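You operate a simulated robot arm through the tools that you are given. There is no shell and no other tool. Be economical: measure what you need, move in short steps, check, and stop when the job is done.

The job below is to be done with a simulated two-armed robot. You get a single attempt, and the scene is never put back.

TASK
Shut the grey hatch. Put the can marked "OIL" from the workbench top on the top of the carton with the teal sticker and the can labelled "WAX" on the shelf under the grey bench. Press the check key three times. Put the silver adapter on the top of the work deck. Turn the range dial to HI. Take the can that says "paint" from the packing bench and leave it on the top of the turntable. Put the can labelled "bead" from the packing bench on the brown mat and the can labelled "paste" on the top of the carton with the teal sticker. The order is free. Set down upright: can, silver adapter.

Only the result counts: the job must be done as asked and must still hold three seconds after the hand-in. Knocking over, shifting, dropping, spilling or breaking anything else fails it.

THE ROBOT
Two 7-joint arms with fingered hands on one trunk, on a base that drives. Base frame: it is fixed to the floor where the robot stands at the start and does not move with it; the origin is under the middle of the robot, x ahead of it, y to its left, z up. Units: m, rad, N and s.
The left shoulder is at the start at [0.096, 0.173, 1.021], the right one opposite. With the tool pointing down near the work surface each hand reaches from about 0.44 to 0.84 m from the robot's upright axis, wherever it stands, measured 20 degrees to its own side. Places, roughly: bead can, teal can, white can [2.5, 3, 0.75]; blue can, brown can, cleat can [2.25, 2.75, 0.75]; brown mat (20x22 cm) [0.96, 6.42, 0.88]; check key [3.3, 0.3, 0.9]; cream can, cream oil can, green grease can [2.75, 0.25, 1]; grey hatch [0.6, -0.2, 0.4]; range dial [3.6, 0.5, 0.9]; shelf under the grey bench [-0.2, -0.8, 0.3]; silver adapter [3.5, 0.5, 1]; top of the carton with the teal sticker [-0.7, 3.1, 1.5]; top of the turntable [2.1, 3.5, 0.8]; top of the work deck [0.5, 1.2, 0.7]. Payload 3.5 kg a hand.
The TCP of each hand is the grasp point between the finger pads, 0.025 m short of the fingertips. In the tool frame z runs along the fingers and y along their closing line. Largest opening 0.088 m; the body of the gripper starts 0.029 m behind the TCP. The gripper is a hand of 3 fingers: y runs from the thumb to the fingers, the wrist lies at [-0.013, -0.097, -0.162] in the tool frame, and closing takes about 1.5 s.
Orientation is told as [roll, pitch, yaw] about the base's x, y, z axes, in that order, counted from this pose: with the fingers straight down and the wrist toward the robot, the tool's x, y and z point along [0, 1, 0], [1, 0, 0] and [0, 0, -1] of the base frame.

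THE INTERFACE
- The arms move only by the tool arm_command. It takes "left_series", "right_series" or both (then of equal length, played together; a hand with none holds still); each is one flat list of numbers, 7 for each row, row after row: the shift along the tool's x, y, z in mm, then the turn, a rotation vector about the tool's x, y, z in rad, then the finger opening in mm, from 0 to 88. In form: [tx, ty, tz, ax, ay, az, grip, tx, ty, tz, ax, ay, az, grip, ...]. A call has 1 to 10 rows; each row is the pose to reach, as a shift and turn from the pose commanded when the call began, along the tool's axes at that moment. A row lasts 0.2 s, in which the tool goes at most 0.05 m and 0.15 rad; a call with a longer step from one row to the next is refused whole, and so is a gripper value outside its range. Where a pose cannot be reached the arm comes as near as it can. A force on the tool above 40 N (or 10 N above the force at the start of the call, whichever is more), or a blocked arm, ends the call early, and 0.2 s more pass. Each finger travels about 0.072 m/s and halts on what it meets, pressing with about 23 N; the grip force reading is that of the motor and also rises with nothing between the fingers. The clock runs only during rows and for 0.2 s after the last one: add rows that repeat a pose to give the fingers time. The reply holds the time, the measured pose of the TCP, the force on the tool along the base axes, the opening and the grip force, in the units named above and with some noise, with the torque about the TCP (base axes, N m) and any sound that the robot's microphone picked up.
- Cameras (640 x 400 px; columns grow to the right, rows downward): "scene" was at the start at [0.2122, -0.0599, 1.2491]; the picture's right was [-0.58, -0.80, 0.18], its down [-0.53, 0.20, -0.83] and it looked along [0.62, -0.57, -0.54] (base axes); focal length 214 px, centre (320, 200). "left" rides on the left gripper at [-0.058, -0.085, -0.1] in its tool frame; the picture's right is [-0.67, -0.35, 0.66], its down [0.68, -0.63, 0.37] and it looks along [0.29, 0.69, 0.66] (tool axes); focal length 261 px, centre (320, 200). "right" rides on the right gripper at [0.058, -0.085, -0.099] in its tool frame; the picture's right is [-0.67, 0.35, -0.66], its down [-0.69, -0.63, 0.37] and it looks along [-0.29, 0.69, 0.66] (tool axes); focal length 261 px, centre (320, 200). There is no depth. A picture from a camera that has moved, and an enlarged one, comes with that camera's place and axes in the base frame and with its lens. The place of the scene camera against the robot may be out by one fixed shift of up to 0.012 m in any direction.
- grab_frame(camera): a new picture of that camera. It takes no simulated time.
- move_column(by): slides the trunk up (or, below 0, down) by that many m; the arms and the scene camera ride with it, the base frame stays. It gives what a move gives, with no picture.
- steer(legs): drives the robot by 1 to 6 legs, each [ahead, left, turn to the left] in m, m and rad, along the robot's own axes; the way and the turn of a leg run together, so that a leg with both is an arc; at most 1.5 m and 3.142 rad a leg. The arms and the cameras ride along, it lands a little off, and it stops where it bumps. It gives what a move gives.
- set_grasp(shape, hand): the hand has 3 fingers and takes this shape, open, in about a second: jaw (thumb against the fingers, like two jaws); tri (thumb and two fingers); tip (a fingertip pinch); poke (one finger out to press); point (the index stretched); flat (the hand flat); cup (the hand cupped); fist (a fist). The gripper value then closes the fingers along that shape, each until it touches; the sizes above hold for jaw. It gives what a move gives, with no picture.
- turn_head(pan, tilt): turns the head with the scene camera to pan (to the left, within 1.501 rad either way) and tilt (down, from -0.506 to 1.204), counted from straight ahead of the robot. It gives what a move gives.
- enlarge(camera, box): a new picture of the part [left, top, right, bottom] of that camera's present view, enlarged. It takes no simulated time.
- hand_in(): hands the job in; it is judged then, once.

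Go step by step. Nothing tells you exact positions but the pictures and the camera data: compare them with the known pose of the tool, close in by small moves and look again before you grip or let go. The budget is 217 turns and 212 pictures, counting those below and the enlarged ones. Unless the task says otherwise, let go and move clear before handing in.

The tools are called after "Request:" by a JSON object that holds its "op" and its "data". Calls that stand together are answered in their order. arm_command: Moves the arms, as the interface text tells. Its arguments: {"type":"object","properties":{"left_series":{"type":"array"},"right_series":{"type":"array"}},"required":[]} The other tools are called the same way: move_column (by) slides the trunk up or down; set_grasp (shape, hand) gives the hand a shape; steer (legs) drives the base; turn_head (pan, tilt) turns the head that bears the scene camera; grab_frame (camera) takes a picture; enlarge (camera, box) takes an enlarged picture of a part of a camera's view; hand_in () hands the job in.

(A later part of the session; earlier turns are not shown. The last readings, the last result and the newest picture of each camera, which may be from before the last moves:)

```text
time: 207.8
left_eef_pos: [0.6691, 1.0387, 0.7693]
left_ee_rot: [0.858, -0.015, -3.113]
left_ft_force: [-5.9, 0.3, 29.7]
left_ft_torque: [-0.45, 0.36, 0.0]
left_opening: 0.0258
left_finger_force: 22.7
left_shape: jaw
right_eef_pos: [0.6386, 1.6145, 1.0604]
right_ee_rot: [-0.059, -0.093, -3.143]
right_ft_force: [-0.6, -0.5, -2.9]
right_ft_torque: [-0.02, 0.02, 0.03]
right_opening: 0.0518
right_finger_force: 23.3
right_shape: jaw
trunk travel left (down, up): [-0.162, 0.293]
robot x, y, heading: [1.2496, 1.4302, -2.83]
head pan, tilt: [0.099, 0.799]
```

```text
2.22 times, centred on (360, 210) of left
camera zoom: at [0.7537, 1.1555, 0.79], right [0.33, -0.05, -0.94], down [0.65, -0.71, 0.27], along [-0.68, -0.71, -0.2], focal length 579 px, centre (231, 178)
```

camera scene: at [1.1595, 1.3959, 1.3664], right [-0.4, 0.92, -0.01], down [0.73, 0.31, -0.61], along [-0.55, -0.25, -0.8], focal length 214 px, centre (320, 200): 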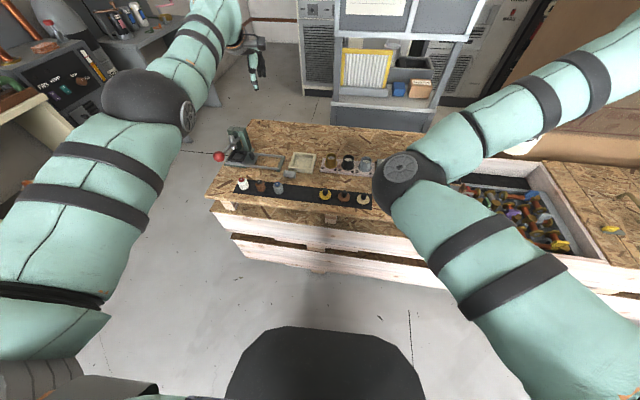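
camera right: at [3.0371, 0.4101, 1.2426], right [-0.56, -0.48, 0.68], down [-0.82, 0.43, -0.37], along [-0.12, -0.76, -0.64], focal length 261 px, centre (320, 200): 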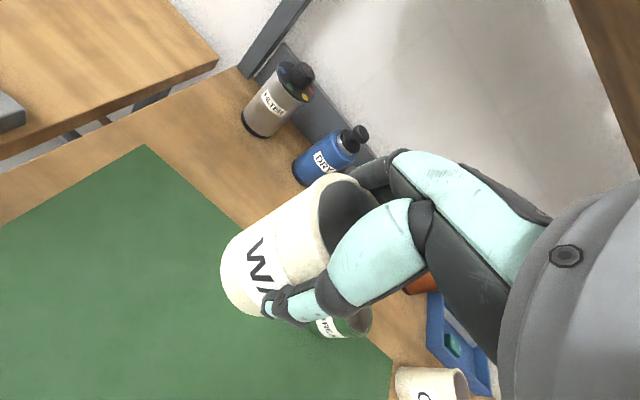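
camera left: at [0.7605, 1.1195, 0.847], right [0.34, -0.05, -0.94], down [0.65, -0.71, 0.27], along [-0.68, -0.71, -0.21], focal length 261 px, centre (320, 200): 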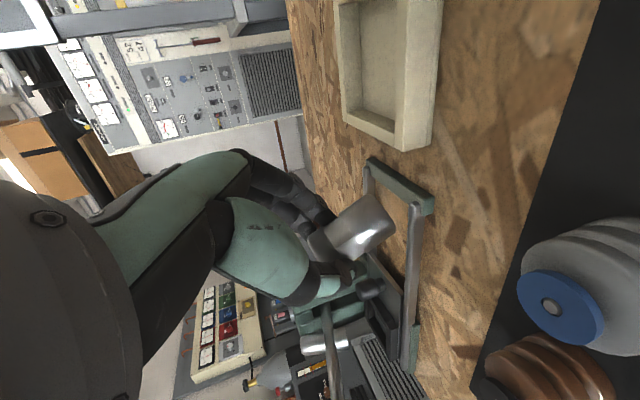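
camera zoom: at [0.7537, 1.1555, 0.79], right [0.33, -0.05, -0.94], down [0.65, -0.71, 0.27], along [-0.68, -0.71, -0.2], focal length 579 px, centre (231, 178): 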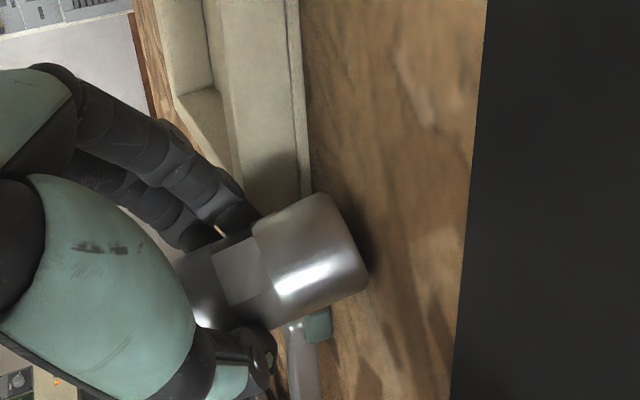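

Pressing made the adapter pivot upright in the grip (now within a few degrees of vertical). I'll take off the preload and open only slightly.

Request:
{"op": "arm_command", "data": {"left_series": [2, 0, -1, 0, 0, 0, 10, 2, 0, -2, 0, 0, 0, 20, 2, 0, -2, 0, 0, 0, 25, 2, 0, -2, 0, 0, 0, 27, 2, 0, -2, 0, 0, 0, 28, 2, 0, -2, 0, 0, 0, 28]}}

Request:
{"op": "enlarge", "data": {"camera": "left", "box": [260, 120, 460, 300]}}

```text
time: 209.2
left_eef_pos: [0.6698, 1.037, 0.767]
left_ee_rot: [0.853, -0.009, -3.112]
left_ft_force: [0.4, 1.1, -0.5]
left_ft_torque: [0.0, -0.03, 0.03]
left_opening: 0.0276
left_finger_force: 0.1
left_shape: jaw
right_eef_pos: [0.6362, 1.6129, 1.0574]
right_ee_rot: [-0.065, -0.089, -3.139]
right_ft_force: [-0.7, -0.1, -3.4]
right_ft_torque: [0.01, 0.01, 0.04]
right_opening: 0.0521
right_finger_force: 23.8
right_shape: jaw
trunk travel left (down, up): [-0.162, 0.293]
robot x, y, heading: [1.2462, 1.4322, -2.823]
head pan, tilt: [0.099, 0.799]
```

```text
2.22 times, centred on (360, 210) of left
camera zoom: at [0.752, 1.1535, 0.7888], right [0.34, -0.04, -0.94], down [0.65, -0.71, 0.27], along [-0.68, -0.71, -0.21], focal length 579 px, centre (231, 178)
```

zoom: 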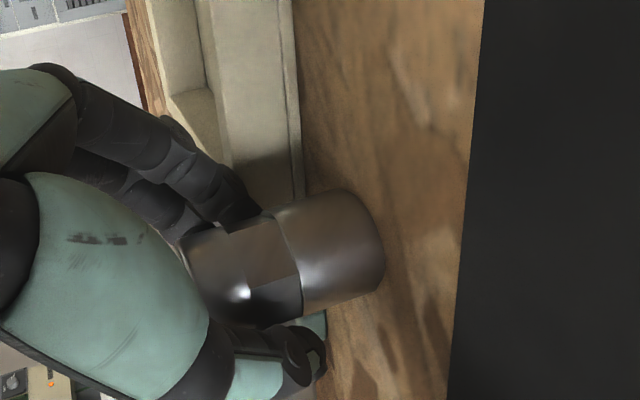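

It has settled standing freely between the loosened fingers. I'll open wider in small steps and look.

Request:
{"op": "arm_command", "data": {"left_series": [0, 0, 0, 0, 0, 0, 31, 0, 0, 0, 0, 0, 0, 34, 0, 0, 0, 0, 0, 0, 38, 0, 0, 0, 0, 0, 0, 42, 0, 0, 0, 0, 0, 0, 42]}}

Request:
{"op": "enlarge", "data": {"camera": "left", "box": [260, 120, 460, 300]}}

```text
time: 210.4
left_eef_pos: [0.6704, 1.0362, 0.7687]
left_ee_rot: [0.855, -0.011, -3.112]
left_ft_force: [2.2, -0.1, 0.5]
left_ft_torque: [-0.01, -0.05, 0.01]
left_opening: 0.0397
left_finger_force: 0.0
left_shape: jaw
right_eef_pos: [0.636, 1.6117, 1.0573]
right_ee_rot: [-0.063, -0.089, -3.14]
right_ft_force: [-0.5, -0.7, -2.7]
right_ft_torque: [-0.05, -0.01, -0.01]
right_opening: 0.0517
right_finger_force: 23.1
right_shape: jaw
trunk travel left (down, up): [-0.162, 0.293]
robot x, y, heading: [1.2477, 1.4331, -2.829]
head pan, tilt: [0.099, 0.799]
```

```text
2.22 times, centred on (360, 210) of left
camera zoom: at [0.7524, 1.1537, 0.7896], right [0.34, -0.05, -0.94], down [0.65, -0.71, 0.27], along [-0.68, -0.71, -0.21], focal length 579 px, centre (231, 178)
```

zoom: 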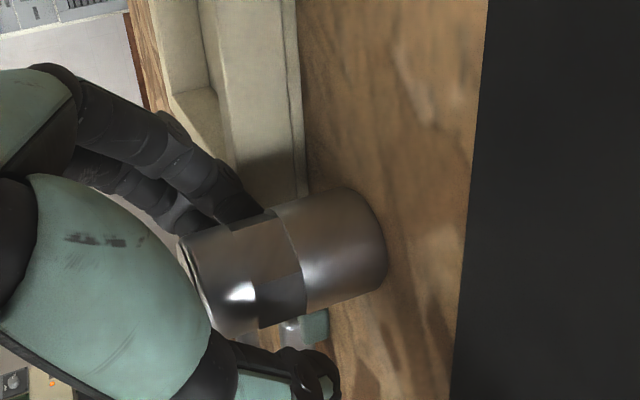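

It stands upright on its own. I'll narrow slightly to avoid the tray and withdraw along the fingers' axis.

Request:
{"op": "arm_command", "data": {"left_series": [0, 0, 0, 0, 0, 0, 37, 0, 0, -10, 0, 0, 0, 37, 0, 0, -25, 0, 0, 0, 37, 0, 0, -45, 0, 0, 0, 37, 10, 0, -75, 0, 0, 0, 37, 30, 0, -105, 0, 0, 0, 37, 55, 0, -130, 0, 0, 0, 37, 90, 0, -150, 0, 0, 0, 37, 90, 0, -150, 0, 0, 0, 37]}}

Request:
{"op": "grab_frame", "data": {"camera": "left"}}

Request:
{"op": "enlarge", "data": {"camera": "scene", "box": [200, 90, 400, 220]}}

```text
time: 212.4
left_eef_pos: [0.6698, 1.0769, 0.9353]
left_ee_rot: [0.881, -0.011, -3.09]
left_ft_force: [-0.3, 0.4, -0.3]
left_ft_torque: [0.01, 0.04, 0.01]
left_opening: 0.0373
left_finger_force: 0.1
left_shape: jaw
right_eef_pos: [0.6356, 1.6124, 1.0578]
right_ee_rot: [-0.065, -0.089, -3.139]
right_ft_force: [0.0, -0.8, -2.5]
right_ft_torque: [0.0, 0.0, -0.02]
right_opening: 0.052
right_finger_force: 23.0
right_shape: jaw
trunk travel left (down, up): [-0.162, 0.293]
robot x, y, heading: [1.2445, 1.4354, -2.828]
head pan, tilt: [0.099, 0.799]
```

```text
74 pictures are left
camera left: at [0.7501, 1.1953, 0.9536], right [0.34, -0.06, -0.94], down [0.67, -0.69, 0.29], along [-0.66, -0.73, -0.19], focal length 261 px, centre (320, 200)
```

left: 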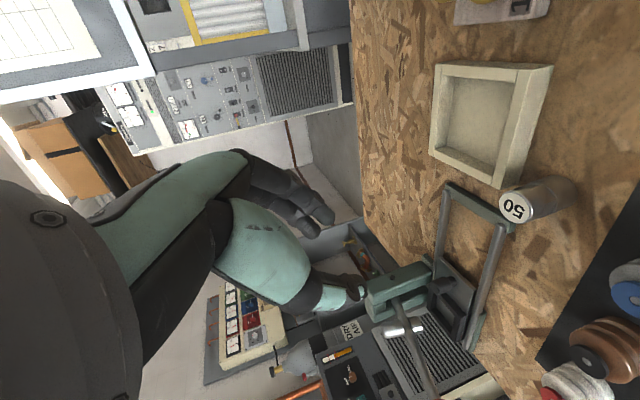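

```text
3.08 times, centred on (300, 155) of scene
camera zoom: at [1.0653, 1.3657, 1.2669], right [-0.4, 0.92, -0.02], down [0.79, 0.33, -0.52], along [-0.47, -0.22, -0.85], focal length 660 px, centre (382, 338)
```

zoom: 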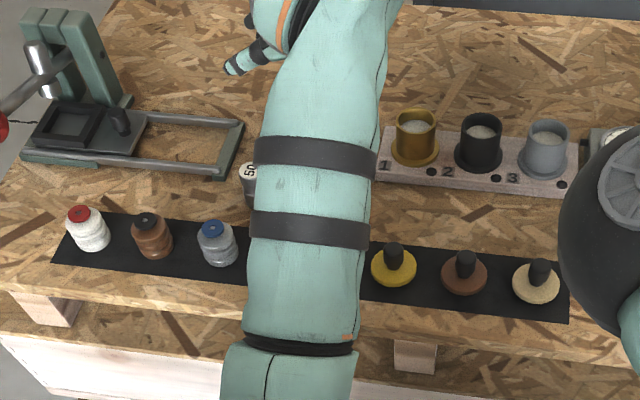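

Success: the adapter stands upright on bare deck, "50" up. Now I'll restore the left arm, then take WAX to the grey bench.

Request:
{"op": "move_column", "data": {"by": 0.15}}

Request:
{"op": "arm_command", "data": {"left_series": [0, 0, 0, 0, -0.13, 0, 60, 0, 0, 0, 0, -0.26, 0, 60, 0, 0, 0, 0, -0.39, 0, 60, 0, 0, 0, 0, -0.52, 0, 60, 0, 0, 0, 0, -0.65, 0, 60, 0, 0, 0, 0, -0.78, 0, 60, 0, 0, 0, 0, -0.88, 0, 60, 0, 0, 0, 0, -0.88, 0, 60]}}

Request:
{"op": "steer", "data": {"legs": [[-0.25, 0, 0]]}}

Request:
{"op": "arm_command", "data": {"left_series": [0, -45, 0, 0, 0, 0, 60, 0, -90, 0, 0, 0, 0, 60, 0, -135, 0, 0, 0, 0, 60, 0, -180, 0, 0, 0, 0, 60, 0, -180, 0, 0, 0, 0, 60]}}

```text
time: 214.2
left_eef_pos: [0.6709, 1.0822, 1.0868]
left_ee_rot: [0.863, -0.01, -3.103]
left_ft_force: [0.1, -0.1, -0.5]
left_ft_torque: [0.02, 0.02, 0.02]
left_opening: 0.0372
left_finger_force: 0.2
left_shape: jaw
right_eef_pos: [0.6346, 1.6127, 1.2077]
right_ee_rot: [-0.063, -0.089, -3.14]
right_ft_force: [-0.4, 0.0, -2.6]
right_ft_torque: [0.03, 0.0, -0.01]
right_opening: 0.052
right_finger_force: 22.8
right_shape: jaw
trunk travel left (down, up): [-0.312, 0.143]
robot x, y, heading: [1.248, 1.4324, -2.829]
head pan, tilt: [0.099, 0.799]
```

```text
time: 216.0
left_eef_pos: [0.6701, 1.0911, 1.084]
left_ee_rot: [-0.024, -0.01, -3.113]
left_ft_force: [0.5, -0.1, -0.6]
left_ft_torque: [0.02, 0.0, 0.01]
left_opening: 0.0596
left_finger_force: 0.1
left_shape: jaw
right_eef_pos: [0.6357, 1.6124, 1.2075]
right_ee_rot: [-0.064, -0.089, -3.139]
right_ft_force: [0.6, 0.4, -3.6]
right_ft_torque: [0.03, 0.01, 0.02]
right_opening: 0.0519
right_finger_force: 22.8
right_shape: jaw
trunk travel left (down, up): [-0.312, 0.143]
robot x, y, heading: [1.2468, 1.4321, -2.831]
head pan, tilt: [0.099, 0.799]
```

```text
time: 217.8
left_eef_pos: [0.9145, 1.1666, 1.0847]
left_ee_rot: [-0.028, -0.009, -3.106]
left_ft_force: [0.8, -0.1, 0.1]
left_ft_torque: [0.0, -0.01, 0.01]
left_opening: 0.0594
left_finger_force: 0.1
left_shape: jaw
right_eef_pos: [0.8772, 1.6865, 1.2072]
right_ee_rot: [-0.065, -0.089, -3.132]
right_ft_force: [-0.5, -0.4, -2.9]
right_ft_torque: [0.01, 0.02, 0.01]
right_opening: 0.0516
right_finger_force: 22.9
right_shape: jaw
trunk travel left (down, up): [-0.312, 0.143]
robot x, y, heading: [1.4902, 1.512, -2.824]
head pan, tilt: [0.099, 0.799]
```

```text
time: 219.2
left_eef_pos: [1.1084, 1.1301, 1.0952]
left_ee_rot: [0.047, -0.022, -3.031]
left_ft_force: [0.0, -0.1, -0.1]
left_ft_torque: [-0.03, -0.01, -0.02]
left_opening: 0.0598
left_finger_force: 0.0
left_shape: jaw
right_eef_pos: [0.8778, 1.6879, 1.2074]
right_ee_rot: [-0.065, -0.088, -3.134]
right_ft_force: [0.9, 0.1, -2.5]
right_ft_torque: [0.01, -0.02, -0.01]
right_opening: 0.0519
right_finger_force: 23.3
right_shape: jaw
trunk travel left (down, up): [-0.312, 0.143]
robot x, y, heading: [1.4915, 1.5117, -2.825]
head pan, tilt: [0.099, 0.799]
stopped in row 5 (left hand): the arm was blocked; the commanded pose is now the measured one
```

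Both arms are tucked. I'll drive around the deck, through the corridor, to a standoff in front of the grey bench and look.

Request:
{"op": "steer", "data": {"legs": [[0, 0.8, 0], [0, 0, 0.175], [1.12, 0, 0], [0, 0, -0.374], [1.047, 0, 0], [0, 0, 1.724]]}}

Request:
{"op": "turn_head", "data": {"pan": 0.0, "tilt": 0.6}}

Request:
{"op": "grab_frame", "data": {"camera": "scene"}}

```text
time: 240.1
left_eef_pos: [0.0681, -0.2664, 1.097]
left_ee_rot: [0.047, -0.022, -1.433]
left_ft_force: [0.6, -0.5, 0.2]
left_ft_torque: [0.0, 0.03, -0.02]
left_opening: 0.06
left_finger_force: 0.0
left_shape: jaw
right_eef_pos: [-0.4836, -0.5115, 1.2077]
right_ee_rot: [-0.064, -0.089, -1.535]
right_ft_force: [0.4, -0.3, -3.2]
right_ft_torque: [0.01, -0.02, -0.04]
right_opening: 0.0514
right_finger_force: 22.7
right_shape: jaw
trunk travel left (down, up): [-0.312, 0.143]
robot x, y, heading: [-0.3287, 0.1093, -1.221]
head pan, tilt: [0.099, 0.799]
```

```text
time: 240.9
left_eef_pos: [0.0677, -0.2664, 1.0969]
left_ee_rot: [0.049, -0.022, -1.432]
left_ft_force: [-0.2, 1.1, 0.6]
left_ft_torque: [0.02, 0.01, 0.02]
left_opening: 0.0598
left_finger_force: 0.1
left_shape: jaw
right_eef_pos: [-0.4833, -0.5111, 1.2076]
right_ee_rot: [-0.063, -0.091, -1.534]
right_ft_force: [0.9, -0.4, -3.4]
right_ft_torque: [-0.04, -0.02, 0.01]
right_opening: 0.0513
right_finger_force: 23.1
right_shape: jaw
trunk travel left (down, up): [-0.312, 0.143]
robot x, y, heading: [-0.3279, 0.1097, -1.218]
head pan, tilt: [0.0, 0.6]
```

```text
72 pictures are left
camera scene: at [-0.2999, 0.001, 1.4615], right [-0.94, -0.34, 0.0], down [-0.21, 0.57, -0.79], along [0.27, -0.74, -0.61], focal length 214 px, centre (320, 200)
```

scene: 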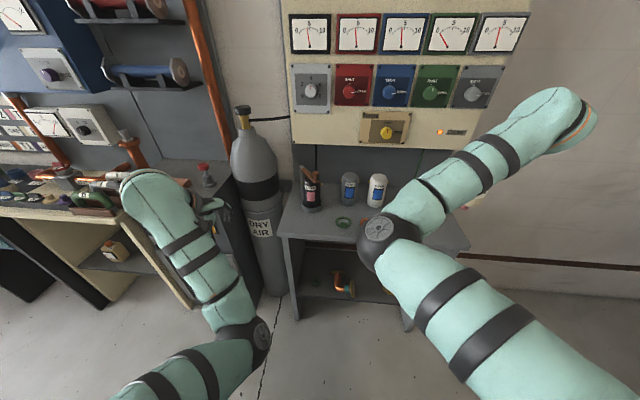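

The bench's shelf (z≈0.3) has one yellow item near (-0.19,-0.67); the right part around (-0.38,-0.745) is free. I'll lower the can in front of the bench first.

Request:
{"op": "move_column", "data": {"by": -0.3}}

Request:
{"op": "arm_command", "data": {"right_series": [0, 0, 40, 0.05, 0.03, 0, 45, 0, 0, 85, 0.09, 0.06, 0, 45, 0, 0, 130, 0.09, 0.06, 0, 45, 0, 0, 175, 0.09, 0.06, 0, 45, 0, 0, 220, 0.09, 0.06, 0, 45, 0, 0, 265, 0.09, 0.06, 0, 45, 0, 0, 310, 0.09, 0.06, 0, 45, 0, 0, 310, 0.09, 0.06, 0, 45]}}

Request:
{"op": "grab_frame", "data": {"camera": "right"}}

```text
time: 243.3
left_eef_pos: [0.1098, -0.282, 0.6888]
left_ee_rot: [0.064, 0.222, -1.371]
left_ft_force: [-0.6, 0.7, -0.6]
left_ft_torque: [0.01, 0.02, 0.01]
left_opening: 0.06
left_finger_force: 0.1
left_shape: jaw
right_eef_pos: [-0.5056, -0.5122, 0.8685]
right_ee_rot: [-0.142, 0.058, -1.59]
right_ft_force: [-0.8, 0.4, -3.1]
right_ft_torque: [-0.01, -0.01, 0.0]
right_opening: 0.0515
right_finger_force: 23.1
right_shape: jaw
trunk travel left (down, up): [-0.038, 0.417]
robot x, y, heading: [-0.3276, 0.1076, -1.224]
head pan, tilt: [0.0, 0.6]
stopped: the arm was blocked; the commanded pose is now the measured one
```

```text
time: 245.1
left_eef_pos: [0.1089, -0.2802, 0.6928]
left_ee_rot: [0.064, 0.219, -1.37]
left_ft_force: [-0.5, 1.1, 0.5]
left_ft_torque: [0.02, 0.0, -0.01]
left_opening: 0.0596
left_finger_force: 0.1
left_shape: jaw
right_eef_pos: [-0.549, -0.4926, 0.5692]
right_ee_rot: [-0.081, 0.142, -1.593]
right_ft_force: [-0.1, 0.2, -2.5]
right_ft_torque: [0.0, -0.03, 0.0]
right_opening: 0.0511
right_finger_force: 23.1
right_shape: jaw
trunk travel left (down, up): [-0.038, 0.417]
robot x, y, heading: [-0.3279, 0.1076, -1.225]
head pan, tilt: [0.0, 0.6]
```

```text
71 pictures are left
camera right: at [-0.4813, -0.4235, 0.675], right [-0.62, -0.43, 0.65], down [-0.7, 0.68, -0.22], along [-0.35, -0.59, -0.73], focal length 261 px, centre (320, 200)
```

right: 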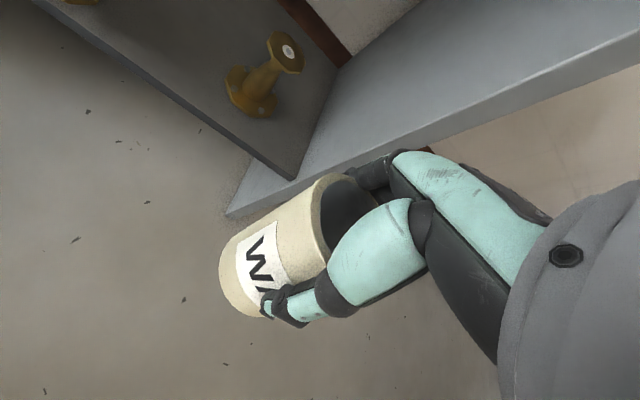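

There is a second yellow item near (-0.46,-0.77); the gap between the two at about (-0.315,-0.745) is free. First I'll bring the left hand up and inward so it clears the gas cylinder, and level the can.

Request:
{"op": "arm_command", "data": {"left_series": [-10, 2, -45, 0, 0, 0, 60, -35, 5, -82, 0, 0, 0, 60, -65, 10, -117, 0, 0, 0, 60, -95, 14, -152, 0, 0, 0, 60, -125, 19, -187, 0, 0, 0, 60, -155, 23, -222, 0, 0, 0, 60, -185, 28, -257, 0, 0, 0, 60, -215, 32, -292, 0, 0, 0, 60, -247, 37, -325, 0, 0, 0, 60, -247, 37, -325, 0, 0, 0, 60], "right_series": [0, 0, 0, -0.05, 0.03, 0, 45, 0, 0, 0, -0.1, 0.06, 0, 45, 0, 0, 0, -0.14, 0.08, 0, 45, 0, 0, 20, -0.14, 0.08, 0, 45, 0, 0, 45, -0.14, 0.08, 0, 45, 0, 0, 70, -0.14, 0.08, 0, 45, 0, 0, 95, -0.14, 0.08, 0, 45, 0, 0, 120, -0.14, 0.08, 0, 45, 0, 0, 145, -0.14, 0.08, 0, 45, 0, 0, 145, -0.14, 0.08, 0, 45]}}

```text
time: 246.6
left_eef_pos: [0.0693, -0.4067, 0.8226]
left_ee_rot: [0.112, 0.39, -1.178]
left_ft_force: [-0.5, -0.6, 0.1]
left_ft_torque: [0.01, -0.01, 0.01]
left_opening: 0.0599
left_finger_force: 0.1
left_shape: jaw
left hand out of reach, approached as far as the arm can: row 2, 3, 4, 5, 6, 7
right_eef_pos: [-0.5675, -0.4893, 0.499]
right_ee_rot: [-0.018, -0.02, -1.604]
right_ft_force: [0.0, -0.4, -2.6]
right_ft_torque: [-0.04, 0.0, 0.01]
right_opening: 0.051
right_finger_force: 23.0
right_shape: jaw
trunk travel left (down, up): [-0.038, 0.417]
robot x, y, heading: [-0.3254, 0.108, -1.225]
head pan, tilt: [0.0, 0.6]
stopped in row 7 (left hand): the arm was blocked; the commanded pose is now the measured one
```

The left arm needs room; I'll raise the trunk 10 cm, then lift and retract the left hand.

Request:
{"op": "move_column", "data": {"by": 0.12}}

Request:
{"op": "arm_command", "data": {"left_series": [0, -10, -40, 0, 0, 0, 60, 0, -20, -80, 0, 0, 0, 60, 0, -30, -120, 0, 0, 0, 60, 0, -40, -160, 0, 0, 0, 60, 0, -60, -200, 0, 0, 0, 60, 0, -80, -240, 0, 0, 0, 60, 0, -80, -240, 0, 0, 0, 60]}}

Request:
{"op": "grab_frame", "data": {"camera": "scene"}}

```text
time: 248.1
left_eef_pos: [0.0665, -0.4087, 0.9407]
left_ee_rot: [0.111, 0.392, -1.184]
left_ft_force: [0.0, 0.1, 0.3]
left_ft_torque: [0.03, 0.0, -0.01]
left_opening: 0.0596
left_finger_force: 0.1
left_shape: jaw
right_eef_pos: [-0.5669, -0.4902, 0.6166]
right_ee_rot: [-0.015, -0.017, -1.605]
right_ft_force: [-0.2, 0.2, -3.4]
right_ft_torque: [-0.04, 0.0, 0.0]
right_opening: 0.0509
right_finger_force: 23.0
right_shape: jaw
trunk travel left (down, up): [-0.158, 0.297]
robot x, y, heading: [-0.3273, 0.1062, -1.221]
head pan, tilt: [0.0, 0.6]
```

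```text
time: 249.7
left_eef_pos: [0.0452, -0.431, 1.1937]
left_ee_rot: [0.108, 0.392, -1.19]
left_ft_force: [0.3, -0.8, -0.2]
left_ft_torque: [-0.01, -0.01, -0.01]
left_opening: 0.0598
left_finger_force: 0.1
left_shape: jaw
right_eef_pos: [-0.5663, -0.4895, 0.6182]
right_ee_rot: [-0.019, -0.017, -1.604]
right_ft_force: [-0.5, 0.3, -3.3]
right_ft_torque: [0.0, -0.02, 0.0]
right_opening: 0.0507
right_finger_force: 22.5
right_shape: jaw
trunk travel left (down, up): [-0.158, 0.297]
robot x, y, heading: [-0.3254, 0.1122, -1.222]
head pan, tilt: [0.0, 0.6]
```

```text
70 pictures are left
camera scene: at [-0.2689, -0.0846, 1.2761], right [-0.94, -0.34, 0.0], down [-0.25, 0.7, -0.67], along [0.23, -0.63, -0.74], focal length 214 px, centre (320, 200)
```

scene: 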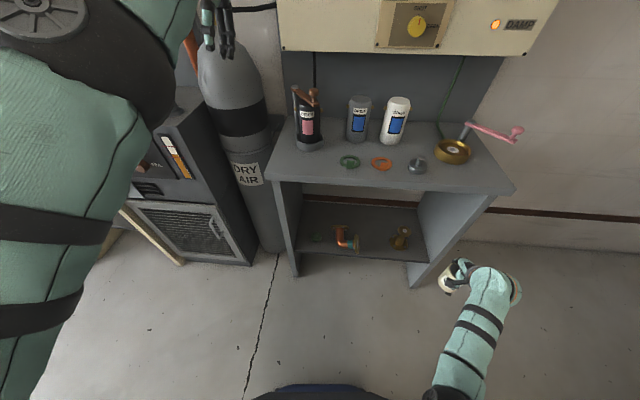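

Now the bench is in full view: copper elbow at (-0.20,-0.67), gold item at (-0.47,-0.75), and free space at about (-0.335,-0.725) between. I'll retract the left hand before driving in, and lower the can.

Request:
{"op": "arm_command", "data": {"left_series": [-10, -40, 0, 0, 0, 0, 60, -20, -80, 0, 0, 0, 0, 60, -30, -120, 0, 0, 0, 0, 60, -40, -160, 0, 0, 0, 0, 60, -50, -200, 0, 0, 0, 0, 60, -50, -200, 0, 0, 0, 0, 60], "right_series": [0, 0, 40, 0, 0, 0, 45, 0, 0, 80, 0, 0, 0, 45, 0, 0, 120, 0, 0, 0, 45, 0, 0, 160, 0, 0, 0, 45, 0, 0, 195, 0, 0, 0, 45, 0, 0, 195, 0, 0, 0, 45]}}

```text
time: 250.3
left_eef_pos: [0.1162, -0.3566, 1.1777]
left_ee_rot: [0.014, 0.49, -1.02]
left_ft_force: [-0.1, 0.9, 0.0]
left_ft_torque: [0.0, -0.02, 0.01]
left_opening: 0.0599
left_finger_force: 0.0
left_shape: jaw
right_eef_pos: [-0.5652, -0.4921, 0.5461]
right_ee_rot: [-0.017, -0.018, -1.602]
right_ft_force: [0.3, 0.2, -2.5]
right_ft_torque: [0.01, -0.02, -0.02]
right_opening: 0.0508
right_finger_force: 22.7
right_shape: jaw
trunk travel left (down, up): [-0.158, 0.297]
robot x, y, heading: [-0.3312, 0.1043, -1.221]
head pan, tilt: [0.0, 0.6]
stopped in row 2 (left hand): the arm was blocked; the commanded pose is now the measured one
```

The left hand can't come in further, so I'll raise it above the cylinder valve instead and finish lowering the can.

Request:
{"op": "arm_command", "data": {"left_series": [0, 0, -40, 0, 0, 0, 60, 0, 0, -80, 0, 0, 0, 60, 0, 0, -120, 0, 0, 0, 60, 0, 0, -160, 0, 0, 0, 60, 0, 0, -200, 0, 0, 0, 60, 0, 0, -200, 0, 0, 0, 60], "right_series": [0, 0, 40, 0, 0, 0, 45, 0, 0, 80, 0, 0, 0, 45, 0, 0, 110, 0, 0, 0, 45, 0, 0, 130, 0, 0, 0, 45, 0, 0, 130, 0, 0, 0, 45, 0, 0, 130, 0, 0, 0, 45]}}

```text
time: 251.7
left_eef_pos: [0.1228, -0.3595, 1.2471]
left_ee_rot: [0.02, 0.485, -1.023]
left_ft_force: [-0.9, -0.4, 0.3]
left_ft_torque: [-0.01, -0.05, -0.05]
left_opening: 0.0596
left_finger_force: 0.1
left_shape: jaw
left hand out of reach, approached as far as the arm can: row 2, 3, 4, 5, 6
right_eef_pos: [-0.5666, -0.4925, 0.4224]
right_ee_rot: [-0.018, -0.018, -1.605]
right_ft_force: [0.4, 0.2, -3.1]
right_ft_torque: [-0.01, -0.01, 0.03]
right_opening: 0.0507
right_finger_force: 22.9
right_shape: jaw
right hand out of reach, approached as far as the arm can: row 4, 5, 6
trunk travel left (down, up): [-0.158, 0.297]
robot x, y, heading: [-0.3272, 0.1051, -1.221]
head pan, tilt: [0.0, 0.6]
```

I'll drive 12 cm closer (the left hand stays above the cylinder's shoulder) and drop the trunk a little.

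Request:
{"op": "steer", "data": {"legs": [[0.1, 0, 0]]}}

Request:
{"op": "move_column", "data": {"by": -0.06}}

Request:
{"op": "arm_command", "data": {"right_series": [45, 0, -15, 0, 0, 0, 45, 90, 0, -25, 0, 0, 0, 45, 135, 0, -25, 0, 0, 0, 45, 180, 0, -25, 0, 0, 0, 45, 200, 0, -25, 0, 0, 0, 45, 200, 0, -25, 0, 0, 0, 45]}}

Request:
{"op": "grab_frame", "data": {"camera": "right"}}

```text
time: 252.9
left_eef_pos: [0.1573, -0.45, 1.2477]
left_ee_rot: [0.018, 0.486, -1.025]
left_ft_force: [-0.4, -0.3, 0.3]
left_ft_torque: [0.01, -0.01, -0.02]
left_opening: 0.0598
left_finger_force: 0.1
left_shape: jaw
right_eef_pos: [-0.5327, -0.5838, 0.4222]
right_ee_rot: [-0.017, -0.016, -1.6]
right_ft_force: [0.2, -0.9, -3.1]
right_ft_torque: [-0.02, 0.0, 0.01]
right_opening: 0.0509
right_finger_force: 23.1
right_shape: jaw
trunk travel left (down, up): [-0.158, 0.297]
robot x, y, heading: [-0.2909, 0.0143, -1.221]
head pan, tilt: [0.0, 0.6]
```

```text
time: 253.9
left_eef_pos: [0.1548, -0.4485, 1.189]
left_ee_rot: [0.021, 0.485, -1.025]
left_ft_force: [-0.6, 0.4, 0.0]
left_ft_torque: [0.02, -0.03, -0.02]
left_opening: 0.0595
left_finger_force: 0.1
left_shape: jaw
right_eef_pos: [-0.5325, -0.5827, 0.3633]
right_ee_rot: [-0.016, -0.018, -1.603]
right_ft_force: [0.7, -0.1, -1.8]
right_ft_torque: [-0.03, -0.03, -0.01]
right_opening: 0.0505
right_finger_force: 23.4
right_shape: jaw
trunk travel left (down, up): [-0.098, 0.357]
robot x, y, heading: [-0.2939, 0.0179, -1.215]
head pan, tilt: [0.0, 0.6]
```

```text
time: 255.3
left_eef_pos: [0.1568, -0.4504, 1.1878]
left_ee_rot: [0.02, 0.484, -1.026]
left_ft_force: [0.2, 0.1, -0.3]
left_ft_torque: [-0.01, -0.01, 0.01]
left_opening: 0.0597
left_finger_force: 0.1
left_shape: jaw
right_eef_pos: [-0.3327, -0.5896, 0.3863]
right_ee_rot: [-0.018, -0.02, -1.603]
right_ft_force: [0.7, 0.1, -2.5]
right_ft_torque: [-0.03, 0.02, -0.02]
right_opening: 0.0505
right_finger_force: 22.5
right_shape: jaw
trunk travel left (down, up): [-0.098, 0.357]
robot x, y, heading: [-0.2913, 0.016, -1.22]
head pan, tilt: [0.0, 0.6]
```

```text
69 pictures are left
camera right: at [-0.2711, -0.5051, 0.4829], right [-0.67, -0.32, 0.67], down [-0.67, 0.64, -0.37], along [-0.32, -0.7, -0.64], focal length 261 px, centre (320, 200)
```

right: 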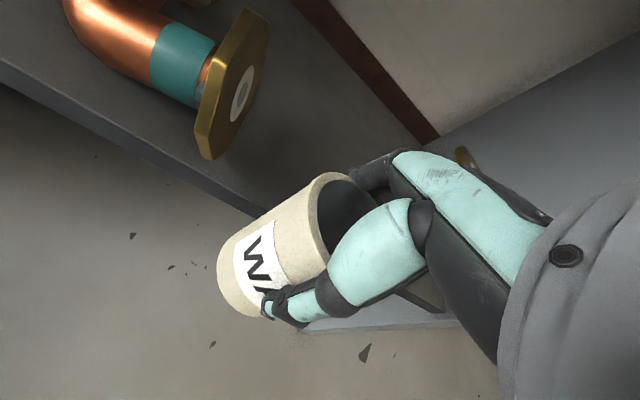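

I'll raise the can slightly to clear the shelf lip, slide in 13 cm, and look.

Request:
{"op": "arm_command", "data": {"right_series": [0, 0, -20, 0, 0, 0, 45, 0, 0, -40, 0, 0, 0, 45, -5, 30, -40, 0, 0, 0, 45, -10, 60, -40, 0, 0, 0, 45, -15, 95, -40, 0, 0, 0, 45, -17, 130, -40, 0, 0, 0, 45, -17, 130, -40, 0, 0, 0, 45]}}

Request:
{"op": "grab_frame", "data": {"camera": "right"}}

```text
time: 256.9
left_eef_pos: [0.1574, -0.4506, 1.1885]
left_ee_rot: [0.019, 0.485, -1.023]
left_ft_force: [0.3, 0.1, -0.3]
left_ft_torque: [-0.04, 0.02, -0.04]
left_opening: 0.0598
left_finger_force: 0.2
left_shape: jaw
right_eef_pos: [-0.3608, -0.7003, 0.4335]
right_ee_rot: [-0.016, -0.017, -1.602]
right_ft_force: [0.5, -0.2, -2.5]
right_ft_torque: [-0.02, 0.02, 0.0]
right_opening: 0.0505
right_finger_force: 23.1
right_shape: jaw
right hand out of reach, approached as far as the arm can: row 6, 7
trunk travel left (down, up): [-0.098, 0.357]
robot x, y, heading: [-0.2923, 0.0129, -1.217]
head pan, tilt: [0.0, 0.6]
```

```text
68 pictures are left
camera right: at [-0.2988, -0.616, 0.5305], right [-0.67, -0.32, 0.67], down [-0.67, 0.64, -0.37], along [-0.32, -0.7, -0.64], focal length 261 px, centre (320, 200)
```

right: 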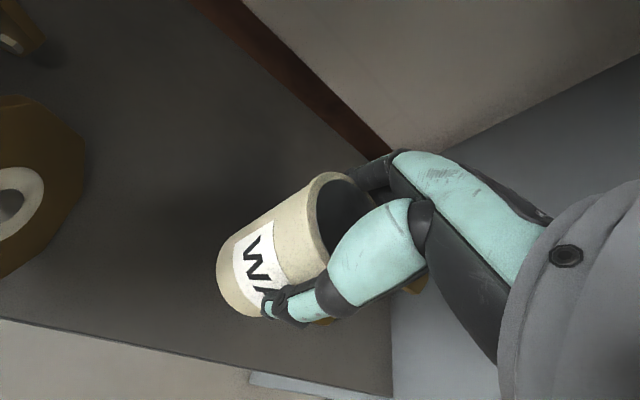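

Inside, between the items. I'll move 3 cm deeper with the base and lower until contact.

Request:
{"op": "steer", "data": {"legs": [[0.03, 0, 0]]}}

Request:
{"op": "arm_command", "data": {"right_series": [0, -15, 12, 0, 0, 0, 45, 0, -15, 24, 0, 0, 0, 45, 0, -15, 34, 0, 0, 0, 45, 0, -15, 42, 0, 0, 0, 45, 0, -15, 48, 0, 0, 0, 45, 0, -15, 54, 0, 0, 0, 45, 0, -15, 54, 0, 0, 0, 45]}}

```text
time: 257.7
left_eef_pos: [0.1664, -0.4765, 1.1888]
left_ee_rot: [0.018, 0.484, -1.023]
left_ft_force: [0.7, 0.6, 0.1]
left_ft_torque: [-0.01, 0.02, -0.02]
left_opening: 0.0597
left_finger_force: 0.0
left_shape: jaw
right_eef_pos: [-0.3504, -0.7277, 0.4335]
right_ee_rot: [-0.015, -0.019, -1.601]
right_ft_force: [-0.5, 0.6, -2.4]
right_ft_torque: [0.0, -0.04, 0.0]
right_opening: 0.0506
right_finger_force: 23.4
right_shape: jaw
trunk travel left (down, up): [-0.098, 0.357]
robot x, y, heading: [-0.2902, -0.008, -1.223]
head pan, tilt: [0.0, 0.6]
```

```text
time: 259.3
left_eef_pos: [0.168, -0.4777, 1.1883]
left_ee_rot: [0.019, 0.486, -1.025]
left_ft_force: [-0.6, 0.0, 0.3]
left_ft_torque: [0.03, 0.0, -0.02]
left_opening: 0.0597
left_finger_force: 0.1
left_shape: jaw
right_eef_pos: [-0.3538, -0.6956, 0.4028]
right_ee_rot: [-0.015, -0.018, -1.602]
right_ft_force: [0.1, 0.3, -1.9]
right_ft_torque: [0.04, 0.02, 0.02]
right_opening: 0.0508
right_finger_force: 22.8
right_shape: jaw
right hand out of reach, approached as far as the arm can: row 2, 3, 4, 5, 6, 7
trunk travel left (down, up): [-0.098, 0.357]
robot x, y, heading: [-0.286, -0.0118, -1.223]
head pan, tilt: [0.0, 0.6]
```

Reach-limited again; I'll go 4 cm further with the base and lower with the trunk.

Request:
{"op": "steer", "data": {"legs": [[0.035, 0, 0]]}}

Request:
{"op": "move_column", "data": {"by": -0.022}}

```text
time: 260.2
left_eef_pos: [0.18, -0.5106, 1.1891]
left_ee_rot: [0.015, 0.484, -1.022]
left_ft_force: [0.5, 0.3, 0.7]
left_ft_torque: [0.01, -0.01, -0.03]
left_opening: 0.0599
left_finger_force: 0.1
left_shape: jaw
right_eef_pos: [-0.3399, -0.7283, 0.4037]
right_ee_rot: [-0.016, -0.016, -1.6]
right_ft_force: [0.4, 0.4, -2.9]
right_ft_torque: [-0.01, 0.02, 0.03]
right_opening: 0.0505
right_finger_force: 23.2
right_shape: jaw
trunk travel left (down, up): [-0.098, 0.357]
robot x, y, heading: [-0.269, -0.0493, -1.217]
head pan, tilt: [0.0, 0.6]
```

```text
time: 260.8
left_eef_pos: [0.18, -0.5061, 1.1693]
left_ee_rot: [0.016, 0.479, -1.025]
left_ft_force: [-0.5, -0.6, -0.3]
left_ft_torque: [0.01, -0.02, 0.01]
left_opening: 0.0598
left_finger_force: 0.0
left_shape: jaw
right_eef_pos: [-0.3413, -0.729, 0.3847]
right_ee_rot: [-0.014, -0.023, -1.602]
right_ft_force: [-3.2, 4.6, 27.2]
right_ft_torque: [-0.39, 0.02, -0.07]
right_opening: 0.0494
right_finger_force: 23.1
right_shape: jaw
trunk travel left (down, up): [-0.076, 0.379]
robot x, y, heading: [-0.2692, -0.0447, -1.222]
head pan, tilt: [0.0, 0.6]
```

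Contact made. I'll relieve the load, open fully, then raise and back out.

Request:
{"op": "move_column", "data": {"by": 0.003}}

Request:
{"op": "arm_command", "data": {"right_series": [0, 0, 0, 0, 0, 0, 55, 0, 0, 0, 0, 0, 0, 65, 0, 0, 0, 0, 0, 0, 75, 0, 0, 0, 0, 0, 0, 85, 0, 0, 0, 0, 0, 0, 85, 0, 0, 0, 0, 0, 0, 85]}}

Request:
{"op": "grab_frame", "data": {"camera": "right"}}

```text
time: 261.4
left_eef_pos: [0.1798, -0.5083, 1.1703]
left_ee_rot: [0.015, 0.482, -1.023]
left_ft_force: [-0.1, 0.7, 0.4]
left_ft_torque: [0.01, 0.0, 0.02]
left_opening: 0.0598
left_finger_force: 0.0
left_shape: jaw
right_eef_pos: [-0.3422, -0.7274, 0.3852]
right_ee_rot: [-0.016, -0.021, -1.602]
right_ft_force: [-2.0, -1.7, 15.6]
right_ft_torque: [-0.45, 0.06, -0.06]
right_opening: 0.0496
right_finger_force: 23.1
right_shape: jaw
trunk travel left (down, up): [-0.079, 0.376]
robot x, y, heading: [-0.2701, -0.0431, -1.222]
head pan, tilt: [0.0, 0.6]
```

```text
time: 262.8
left_eef_pos: [0.1803, -0.5115, 1.1694]
left_ee_rot: [0.019, 0.483, -1.023]
left_ft_force: [0.1, 0.9, -0.2]
left_ft_torque: [0.04, -0.01, 0.02]
left_opening: 0.0598
left_finger_force: 0.2
left_shape: jaw
right_eef_pos: [-0.3408, -0.7292, 0.3847]
right_ee_rot: [-0.016, -0.021, -1.601]
right_ft_force: [-1.4, -0.9, 3.2]
right_ft_torque: [-0.26, 0.12, -0.01]
right_opening: 0.0508
right_finger_force: 23.6
right_shape: jaw
trunk travel left (down, up): [-0.079, 0.376]
robot x, y, heading: [-0.2723, -0.0501, -1.218]
head pan, tilt: [0.0, 0.6]
```

```text
67 pictures are left
camera right: at [-0.2786, -0.6441, 0.4813], right [-0.67, -0.32, 0.67], down [-0.67, 0.64, -0.37], along [-0.32, -0.7, -0.64], focal length 261 px, centre (320, 200)
```

right: 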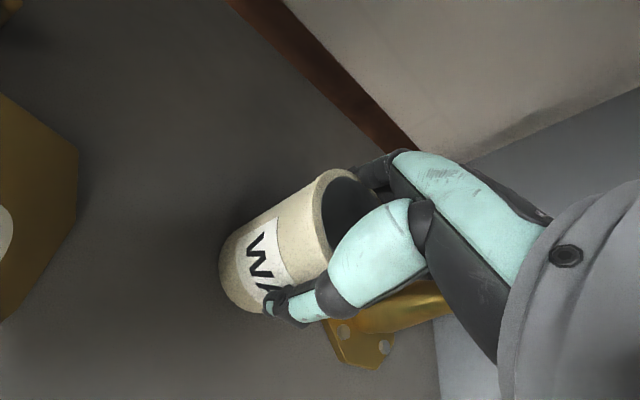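

The fingers haven't opened yet. I'll repeat the open command with more time.

Request:
{"op": "arm_command", "data": {"right_series": [0, 0, 0, 0, 0, 0, 88, 0, 0, 0, 0, 0, 0, 88, 0, 0, 0, 0, 0, 0, 88, 0, 0, 0, 0, 0, 0, 88, 0, 0, 0, 0, 0, 0, 88, 0, 0, 0, 0, 0, 0, 88, 0, 0, 0, 0, 0, 0, 88, 0, 0, 0, 0, 0, 0, 88]}}

```text
time: 264.6
left_eef_pos: [0.1807, -0.5109, 1.1697]
left_ee_rot: [0.016, 0.485, -1.023]
left_ft_force: [-0.3, 0.2, -0.6]
left_ft_torque: [0.02, 0.0, 0.01]
left_opening: 0.0597
left_finger_force: 0.2
left_shape: jaw
right_eef_pos: [-0.3401, -0.7282, 0.3853]
right_ee_rot: [-0.014, -0.02, -1.601]
right_ft_force: [0.5, 0.5, 3.4]
right_ft_torque: [-0.04, -0.01, 0.03]
right_opening: 0.0879
right_finger_force: 0.0
right_shape: jaw
trunk travel left (down, up): [-0.079, 0.376]
robot x, y, heading: [-0.2689, -0.0429, -1.214]
head pan, tilt: [0.0, 0.6]
```

Open now. I'll raise 6 cm, back straight out and check the can.

Request:
{"op": "move_column", "data": {"by": 0.06}}

Request:
{"op": "grab_frame", "data": {"camera": "right"}}

Request:
{"op": "steer", "data": {"legs": [[-0.3, 0, 0]]}}

Request:
{"op": "grab_frame", "data": {"camera": "scene"}}

```text
time: 265.6
left_eef_pos: [0.1802, -0.5116, 1.2287]
left_ee_rot: [0.019, 0.487, -1.022]
left_ft_force: [0.5, 0.0, -1.2]
left_ft_torque: [0.02, -0.03, -0.02]
left_opening: 0.0596
left_finger_force: 0.0
left_shape: jaw
right_eef_pos: [-0.334, -0.7466, 0.4889]
right_ee_rot: [0.009, -0.079, -1.602]
right_ft_force: [0.9, 0.1, -1.3]
right_ft_torque: [-0.01, -0.03, 0.0]
right_opening: 0.0878
right_finger_force: 0.0
right_shape: jaw
trunk travel left (down, up): [-0.139, 0.316]
robot x, y, heading: [-0.2705, -0.0467, -1.222]
head pan, tilt: [0.0, 0.6]
```

```text
66 pictures are left
camera right: at [-0.2738, -0.6567, 0.5813], right [-0.68, -0.27, 0.67], down [-0.66, 0.62, -0.42], along [-0.3, -0.74, -0.61], focal length 261 px, centre (320, 200)
```

right: 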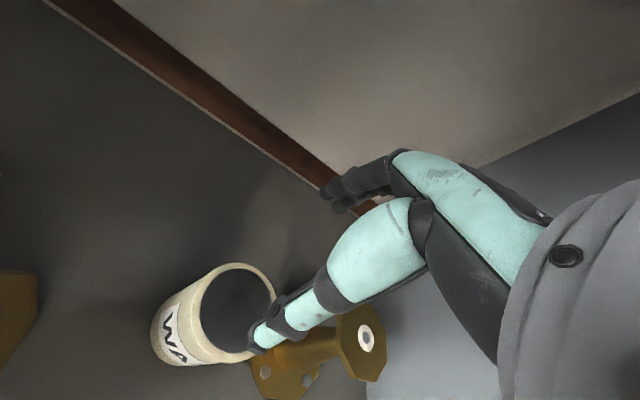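

```text
time: 267.6
left_eef_pos: [0.0761, -0.2275, 1.2295]
left_ee_rot: [0.019, 0.484, -1.024]
left_ft_force: [-0.7, 0.3, -0.4]
left_ft_torque: [-0.03, -0.02, 0.03]
left_opening: 0.0601
left_finger_force: 0.1
left_shape: jaw
right_eef_pos: [-0.4393, -0.4646, 0.4883]
right_ee_rot: [0.011, -0.082, -1.602]
right_ft_force: [0.4, 0.2, -0.5]
right_ft_torque: [0.0, 0.03, 0.01]
right_opening: 0.0879
right_finger_force: 0.0
right_shape: jaw
trunk travel left (down, up): [-0.139, 0.316]
robot x, y, heading: [-0.3721, 0.2376, -1.224]
head pan, tilt: [0.0, 0.6]
```

```text
65 pictures are left
camera scene: at [-0.3118, 0.0341, 1.2501], right [-0.94, -0.34, 0.0], down [-0.26, 0.71, -0.65], along [0.22, -0.61, -0.76], focal length 214 px, centre (320, 200)
```

scene: 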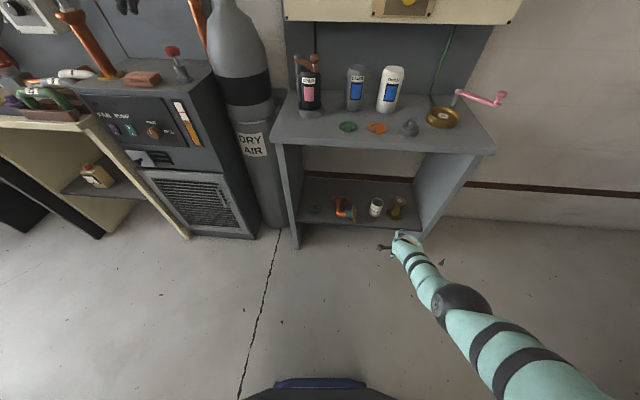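

WAX stands on the shelf between the two items, and the hatch is flush. Next I'll lift the arms to travel posture.

Request:
{"op": "arm_command", "data": {"right_series": [0, -10, -45, 0, 0, 0, 88, 0, -20, -90, 0, 0, 0, 88, 0, -30, -135, 0, 0, 0, 88, 0, -30, -180, 0, 0, 0, 88, 0, -30, -225, 0, 0, 0, 88, 0, -30, -270, 0, 0, 0, 88, 0, -30, -315, 0, 0, 0, 88, 0, -30, -360, 0, 0, 0, 88, 0, -30, -405, 0, 0, 0, 88, 0, -30, -405, 0, 0, 0, 88]}}

Request:
{"op": "move_column", "data": {"by": 0.2}}

Request:
{"op": "arm_command", "data": {"left_series": [0, 0, 20, -0.12, 0, 0, 60, 0, 0, 40, -0.24, 0, 0, 60, 0, 0, 60, -0.36, 0, 0, 60, 0, 0, 80, -0.48, 0, 0.05, 60, 0, 0, 120, -0.48, 0, 0.1, 60, 0, 0, 160, -0.48, 0, 0.15, 60, 0, 0, 200, -0.48, 0, 0.2, 60, 0, 0, 200, -0.48, 0, 0.2, 60], "right_series": [0, 0, -10, 0, 0, -0.06, 88, 0, 0, -20, 0, 0, -0.12, 88, 0, 0, -30, 0, 0, -0.18, 88, 0, 0, -40, 0, 0, -0.24, 88, 0, 0, -50, 0, 0, -0.3, 88, 0, 0, -60, 0, 0, -0.3, 88, 0, 0, -60, 0, 0, -0.3, 88, 0, 0, -60, 0, 0, -0.3, 88]}}

```text
time: 270.0
left_eef_pos: [0.0759, -0.2269, 1.229]
left_ee_rot: [0.019, 0.485, -1.022]
left_ft_force: [0.7, -0.1, 1.0]
left_ft_torque: [0.01, -0.01, -0.04]
left_opening: 0.0598
left_finger_force: 0.0
left_shape: jaw
right_eef_pos: [-0.4704, -0.4108, 0.9017]
right_ee_rot: [-0.021, -0.112, -1.646]
right_ft_force: [-0.3, -0.7, 0.0]
right_ft_torque: [-0.02, 0.01, -0.01]
right_opening: 0.0878
right_finger_force: 0.0
right_shape: jaw
trunk travel left (down, up): [-0.139, 0.316]
robot x, y, heading: [-0.377, 0.2381, -1.219]
head pan, tilt: [0.0, 0.6]
stopped in row 10 (right hand): the arm was blocked; the commanded pose is now the measured one
```

```text
time: 272.2
left_eef_pos: [0.0404, -0.1317, 1.5388]
left_ee_rot: [-0.019, 0.292, -1.039]
left_ft_force: [-0.1, -0.5, 0.2]
left_ft_torque: [0.01, 0.04, 0.04]
left_opening: 0.0596
left_finger_force: 0.0
left_shape: jaw
right_eef_pos: [-0.4741, -0.4121, 1.1037]
right_ee_rot: [-0.024, -0.115, -1.652]
right_ft_force: [0.3, 0.6, 0.1]
right_ft_torque: [-0.05, -0.02, -0.01]
right_opening: 0.0878
right_finger_force: 0.0
right_shape: jaw
trunk travel left (down, up): [-0.339, 0.116]
robot x, y, heading: [-0.3758, 0.2361, -1.221]
head pan, tilt: [0.0, 0.6]
```

```text
time: 272.9
left_eef_pos: [0.117, -0.0703, 1.4974]
left_ee_rot: [-0.171, -0.001, -0.889]
left_ft_force: [0.6, -0.1, -0.3]
left_ft_torque: [0.01, 0.0, -0.02]
left_opening: 0.0599
left_finger_force: 0.0
left_shape: jaw
right_eef_pos: [-0.4596, -0.4058, 1.126]
right_ee_rot: [-0.033, -0.103, -1.489]
right_ft_force: [0.7, -0.3, -0.2]
right_ft_torque: [0.01, 0.02, -0.01]
right_opening: 0.0879
right_finger_force: 0.1
right_shape: jaw
trunk travel left (down, up): [-0.339, 0.116]
robot x, y, heading: [-0.371, 0.2357, -1.223]
head pan, tilt: [0.0, 0.6]
stopped in row 3 (left hand): the arm was blocked; the commanded pose is now the measured one
```

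The left arm is still cramped near the body; I'll move it outward and down.

Request:
{"op": "arm_command", "data": {"left_series": [0, 40, 10, 0, 0, 0, 60, 0, 80, 20, 0, 0, 0, 60, 0, 90, 65, 0, 0.06, 0.1, 60, 0, 90, 110, 0, 0.12, 0.2, 60, 0, 90, 155, 0, 0.17, 0.3, 60, 0, 90, 200, 0, 0.17, 0.33, 60, 0, 90, 245, 0, 0.17, 0.33, 60, 0, 90, 290, 0, 0.17, 0.33, 60, 0, 90, 290, 0, 0.17, 0.33, 60]}}

```text
time: 274.9
left_eef_pos: [0.1302, -0.174, 1.2164]
left_ee_rot: [0.011, -0.032, -1.22]
left_ft_force: [-0.2, -0.5, -0.6]
left_ft_torque: [0.03, 0.0, 0.0]
left_opening: 0.0598
left_finger_force: 0.0
left_shape: jaw
right_eef_pos: [-0.4637, -0.4073, 1.1239]
right_ee_rot: [-0.03, -0.103, -1.488]
right_ft_force: [0.2, 0.5, 0.2]
right_ft_torque: [0.01, -0.02, 0.0]
right_opening: 0.0882
right_finger_force: 0.0
right_shape: jaw
trunk travel left (down, up): [-0.339, 0.116]
robot x, y, heading: [-0.3744, 0.2351, -1.22]
head pan, tilt: [0.0, 0.6]
```

Both arms are in travel posture. Driving back to the workbench for the OIL can.

Request:
{"op": "steer", "data": {"legs": [[0, 0, 1.19], [1.125, 0, 0], [0, 0, 0.606], [0.954, 0, 0], [0, 0, -0.362], [1.085, 0, 0]]}}

Request:
{"op": "steer", "data": {"legs": [[0, 0, -1.514]]}}

Request:
{"op": "turn_head", "data": {"pan": -0.3, "tilt": 0.6}}

Request:
{"op": "grab_frame", "data": {"camera": "scene"}}

```text
time: 296.1
left_eef_pos: [3.0826, 1.3627, 1.2175]
left_ee_rot: [0.01, -0.033, 0.211]
left_ft_force: [0.9, 0.4, -0.1]
left_ft_torque: [0.0, 0.01, 0.02]
left_opening: 0.0599
left_finger_force: 0.1
left_shape: jaw
right_eef_pos: [3.2289, 0.7426, 1.1253]
right_ee_rot: [-0.03, -0.103, -0.06]
right_ft_force: [0.0, 0.8, 0.3]
right_ft_torque: [0.0, 0.0, 0.0]
right_opening: 0.0882
right_finger_force: 0.1
right_shape: jaw
trunk travel left (down, up): [-0.339, 0.116]
robot x, y, heading: [2.6055, 0.9194, 0.212]
head pan, tilt: [0.0, 0.6]
```

```text
time: 300.2
left_eef_pos: [3.0638, 0.4576, 1.2176]
left_ee_rot: [0.011, -0.033, -1.323]
left_ft_force: [0.6, 0.2, 0.1]
left_ft_torque: [0.0, 0.02, 0.02]
left_opening: 0.06
left_finger_force: 0.1
left_shape: jaw
right_eef_pos: [2.4492, 0.2883, 1.1244]
right_ee_rot: [-0.03, -0.103, -1.594]
right_ft_force: [0.1, 0.2, -0.2]
right_ft_torque: [0.04, 0.01, 0.02]
right_opening: 0.0882
right_finger_force: 0.1
right_shape: jaw
trunk travel left (down, up): [-0.339, 0.116]
robot x, y, heading: [2.6, 0.9178, -1.329]
head pan, tilt: [0.0, 0.6]
```

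```text
time: 301.0
left_eef_pos: [3.0642, 0.4572, 1.2168]
left_ee_rot: [0.01, -0.032, -1.325]
left_ft_force: [-0.7, -0.1, 0.0]
left_ft_torque: [0.01, -0.01, -0.02]
left_opening: 0.0598
left_finger_force: 0.0
left_shape: jaw
right_eef_pos: [2.4489, 0.2879, 1.1253]
right_ee_rot: [-0.029, -0.103, -1.594]
right_ft_force: [-0.2, -0.3, -0.4]
right_ft_torque: [0.02, 0.01, -0.03]
right_opening: 0.0882
right_finger_force: 0.1
right_shape: jaw
trunk travel left (down, up): [-0.339, 0.116]
robot x, y, heading: [2.6059, 0.9221, -1.323]
head pan, tilt: [-0.3, 0.6]
```

```text
64 pictures are left
camera scene: at [2.5917, 0.8183, 1.4914], right [-1.0, 0.05, 0.01], down [0.02, 0.59, -0.8], along [-0.05, -0.8, -0.59], focal length 214 px, centre (320, 200)
```

scene: 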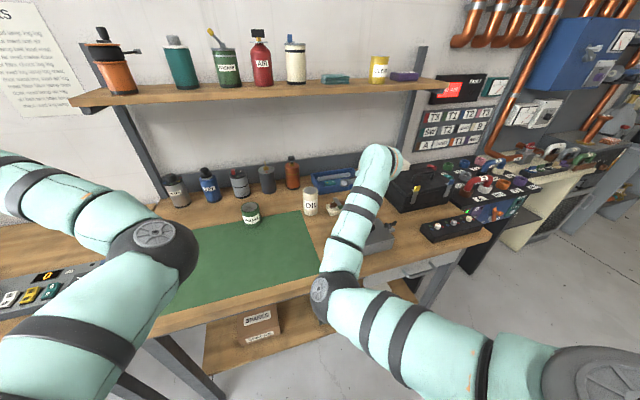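

OIL is at about (2.598,0.10), roughly 11 cm tall. I'll drive 14 cm closer, level the right hand and put it above the can.

Request:
{"op": "arm_command", "data": {"right_series": [40, 0, 0, 0.05, 0.015, 0, 88, 80, 0, 0, 0.1, 0.03, 0, 88, 115, 0, 0, 0.1, 0.03, 0, 88, 115, 0, 0, 0.1, 0.03, 0, 88]}}

Request:
{"op": "steer", "data": {"legs": [[0.14, 0, 0]]}}

Request:
{"op": "grab_frame", "data": {"camera": "right"}}

```text
time: 302.2
left_eef_pos: [3.063, 0.4583, 1.2173]
left_ee_rot: [0.01, -0.029, -1.322]
left_ft_force: [-0.7, 0.0, -1.0]
left_ft_torque: [0.03, -0.02, 0.02]
left_opening: 0.0596
left_finger_force: 0.0
left_shape: jaw
right_eef_pos: [2.5216, 0.2697, 1.1373]
right_ee_rot: [-0.015, -0.036, -1.666]
right_ft_force: [-0.4, 0.2, 0.2]
right_ft_torque: [-0.01, 0.0, 0.01]
right_opening: 0.0881
right_finger_force: 0.1
right_shape: jaw
trunk travel left (down, up): [-0.339, 0.116]
robot x, y, heading: [2.6041, 0.9197, -1.323]
head pan, tilt: [-0.3, 0.6]
stopped in row 4 (right hand): the arm was blocked; the commanded pose is now the measured one
```

```text
time: 303.6
left_eef_pos: [3.0992, 0.3224, 1.2183]
left_ee_rot: [0.011, -0.032, -1.323]
left_ft_force: [0.5, 0.6, 0.3]
left_ft_torque: [0.0, -0.04, 0.02]
left_opening: 0.06
left_finger_force: 0.0
left_shape: jaw
right_eef_pos: [2.5575, 0.1323, 1.1376]
right_ee_rot: [-0.015, -0.037, -1.666]
right_ft_force: [1.0, -0.8, 0.1]
right_ft_torque: [-0.02, -0.01, 0.0]
right_opening: 0.088
right_finger_force: 0.1
right_shape: jaw
trunk travel left (down, up): [-0.339, 0.116]
robot x, y, heading: [2.6405, 0.7849, -1.319]
head pan, tilt: [-0.3, 0.6]
```

```text
63 pictures are left
camera right: at [2.6254, 0.2147, 1.2325], right [-0.69, -0.26, 0.68], down [-0.63, 0.68, -0.38], along [-0.36, -0.69, -0.63], focal length 261 px, centre (320, 200)
```

right: 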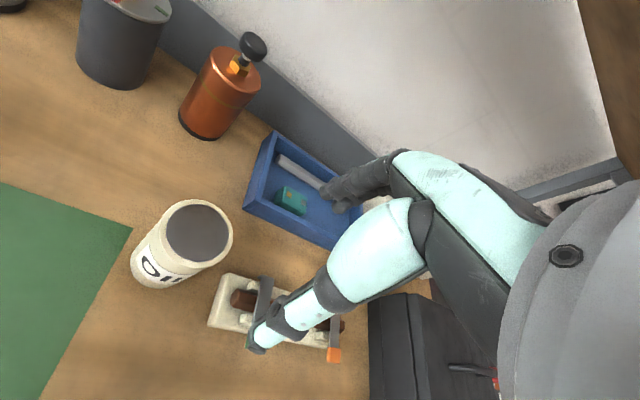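

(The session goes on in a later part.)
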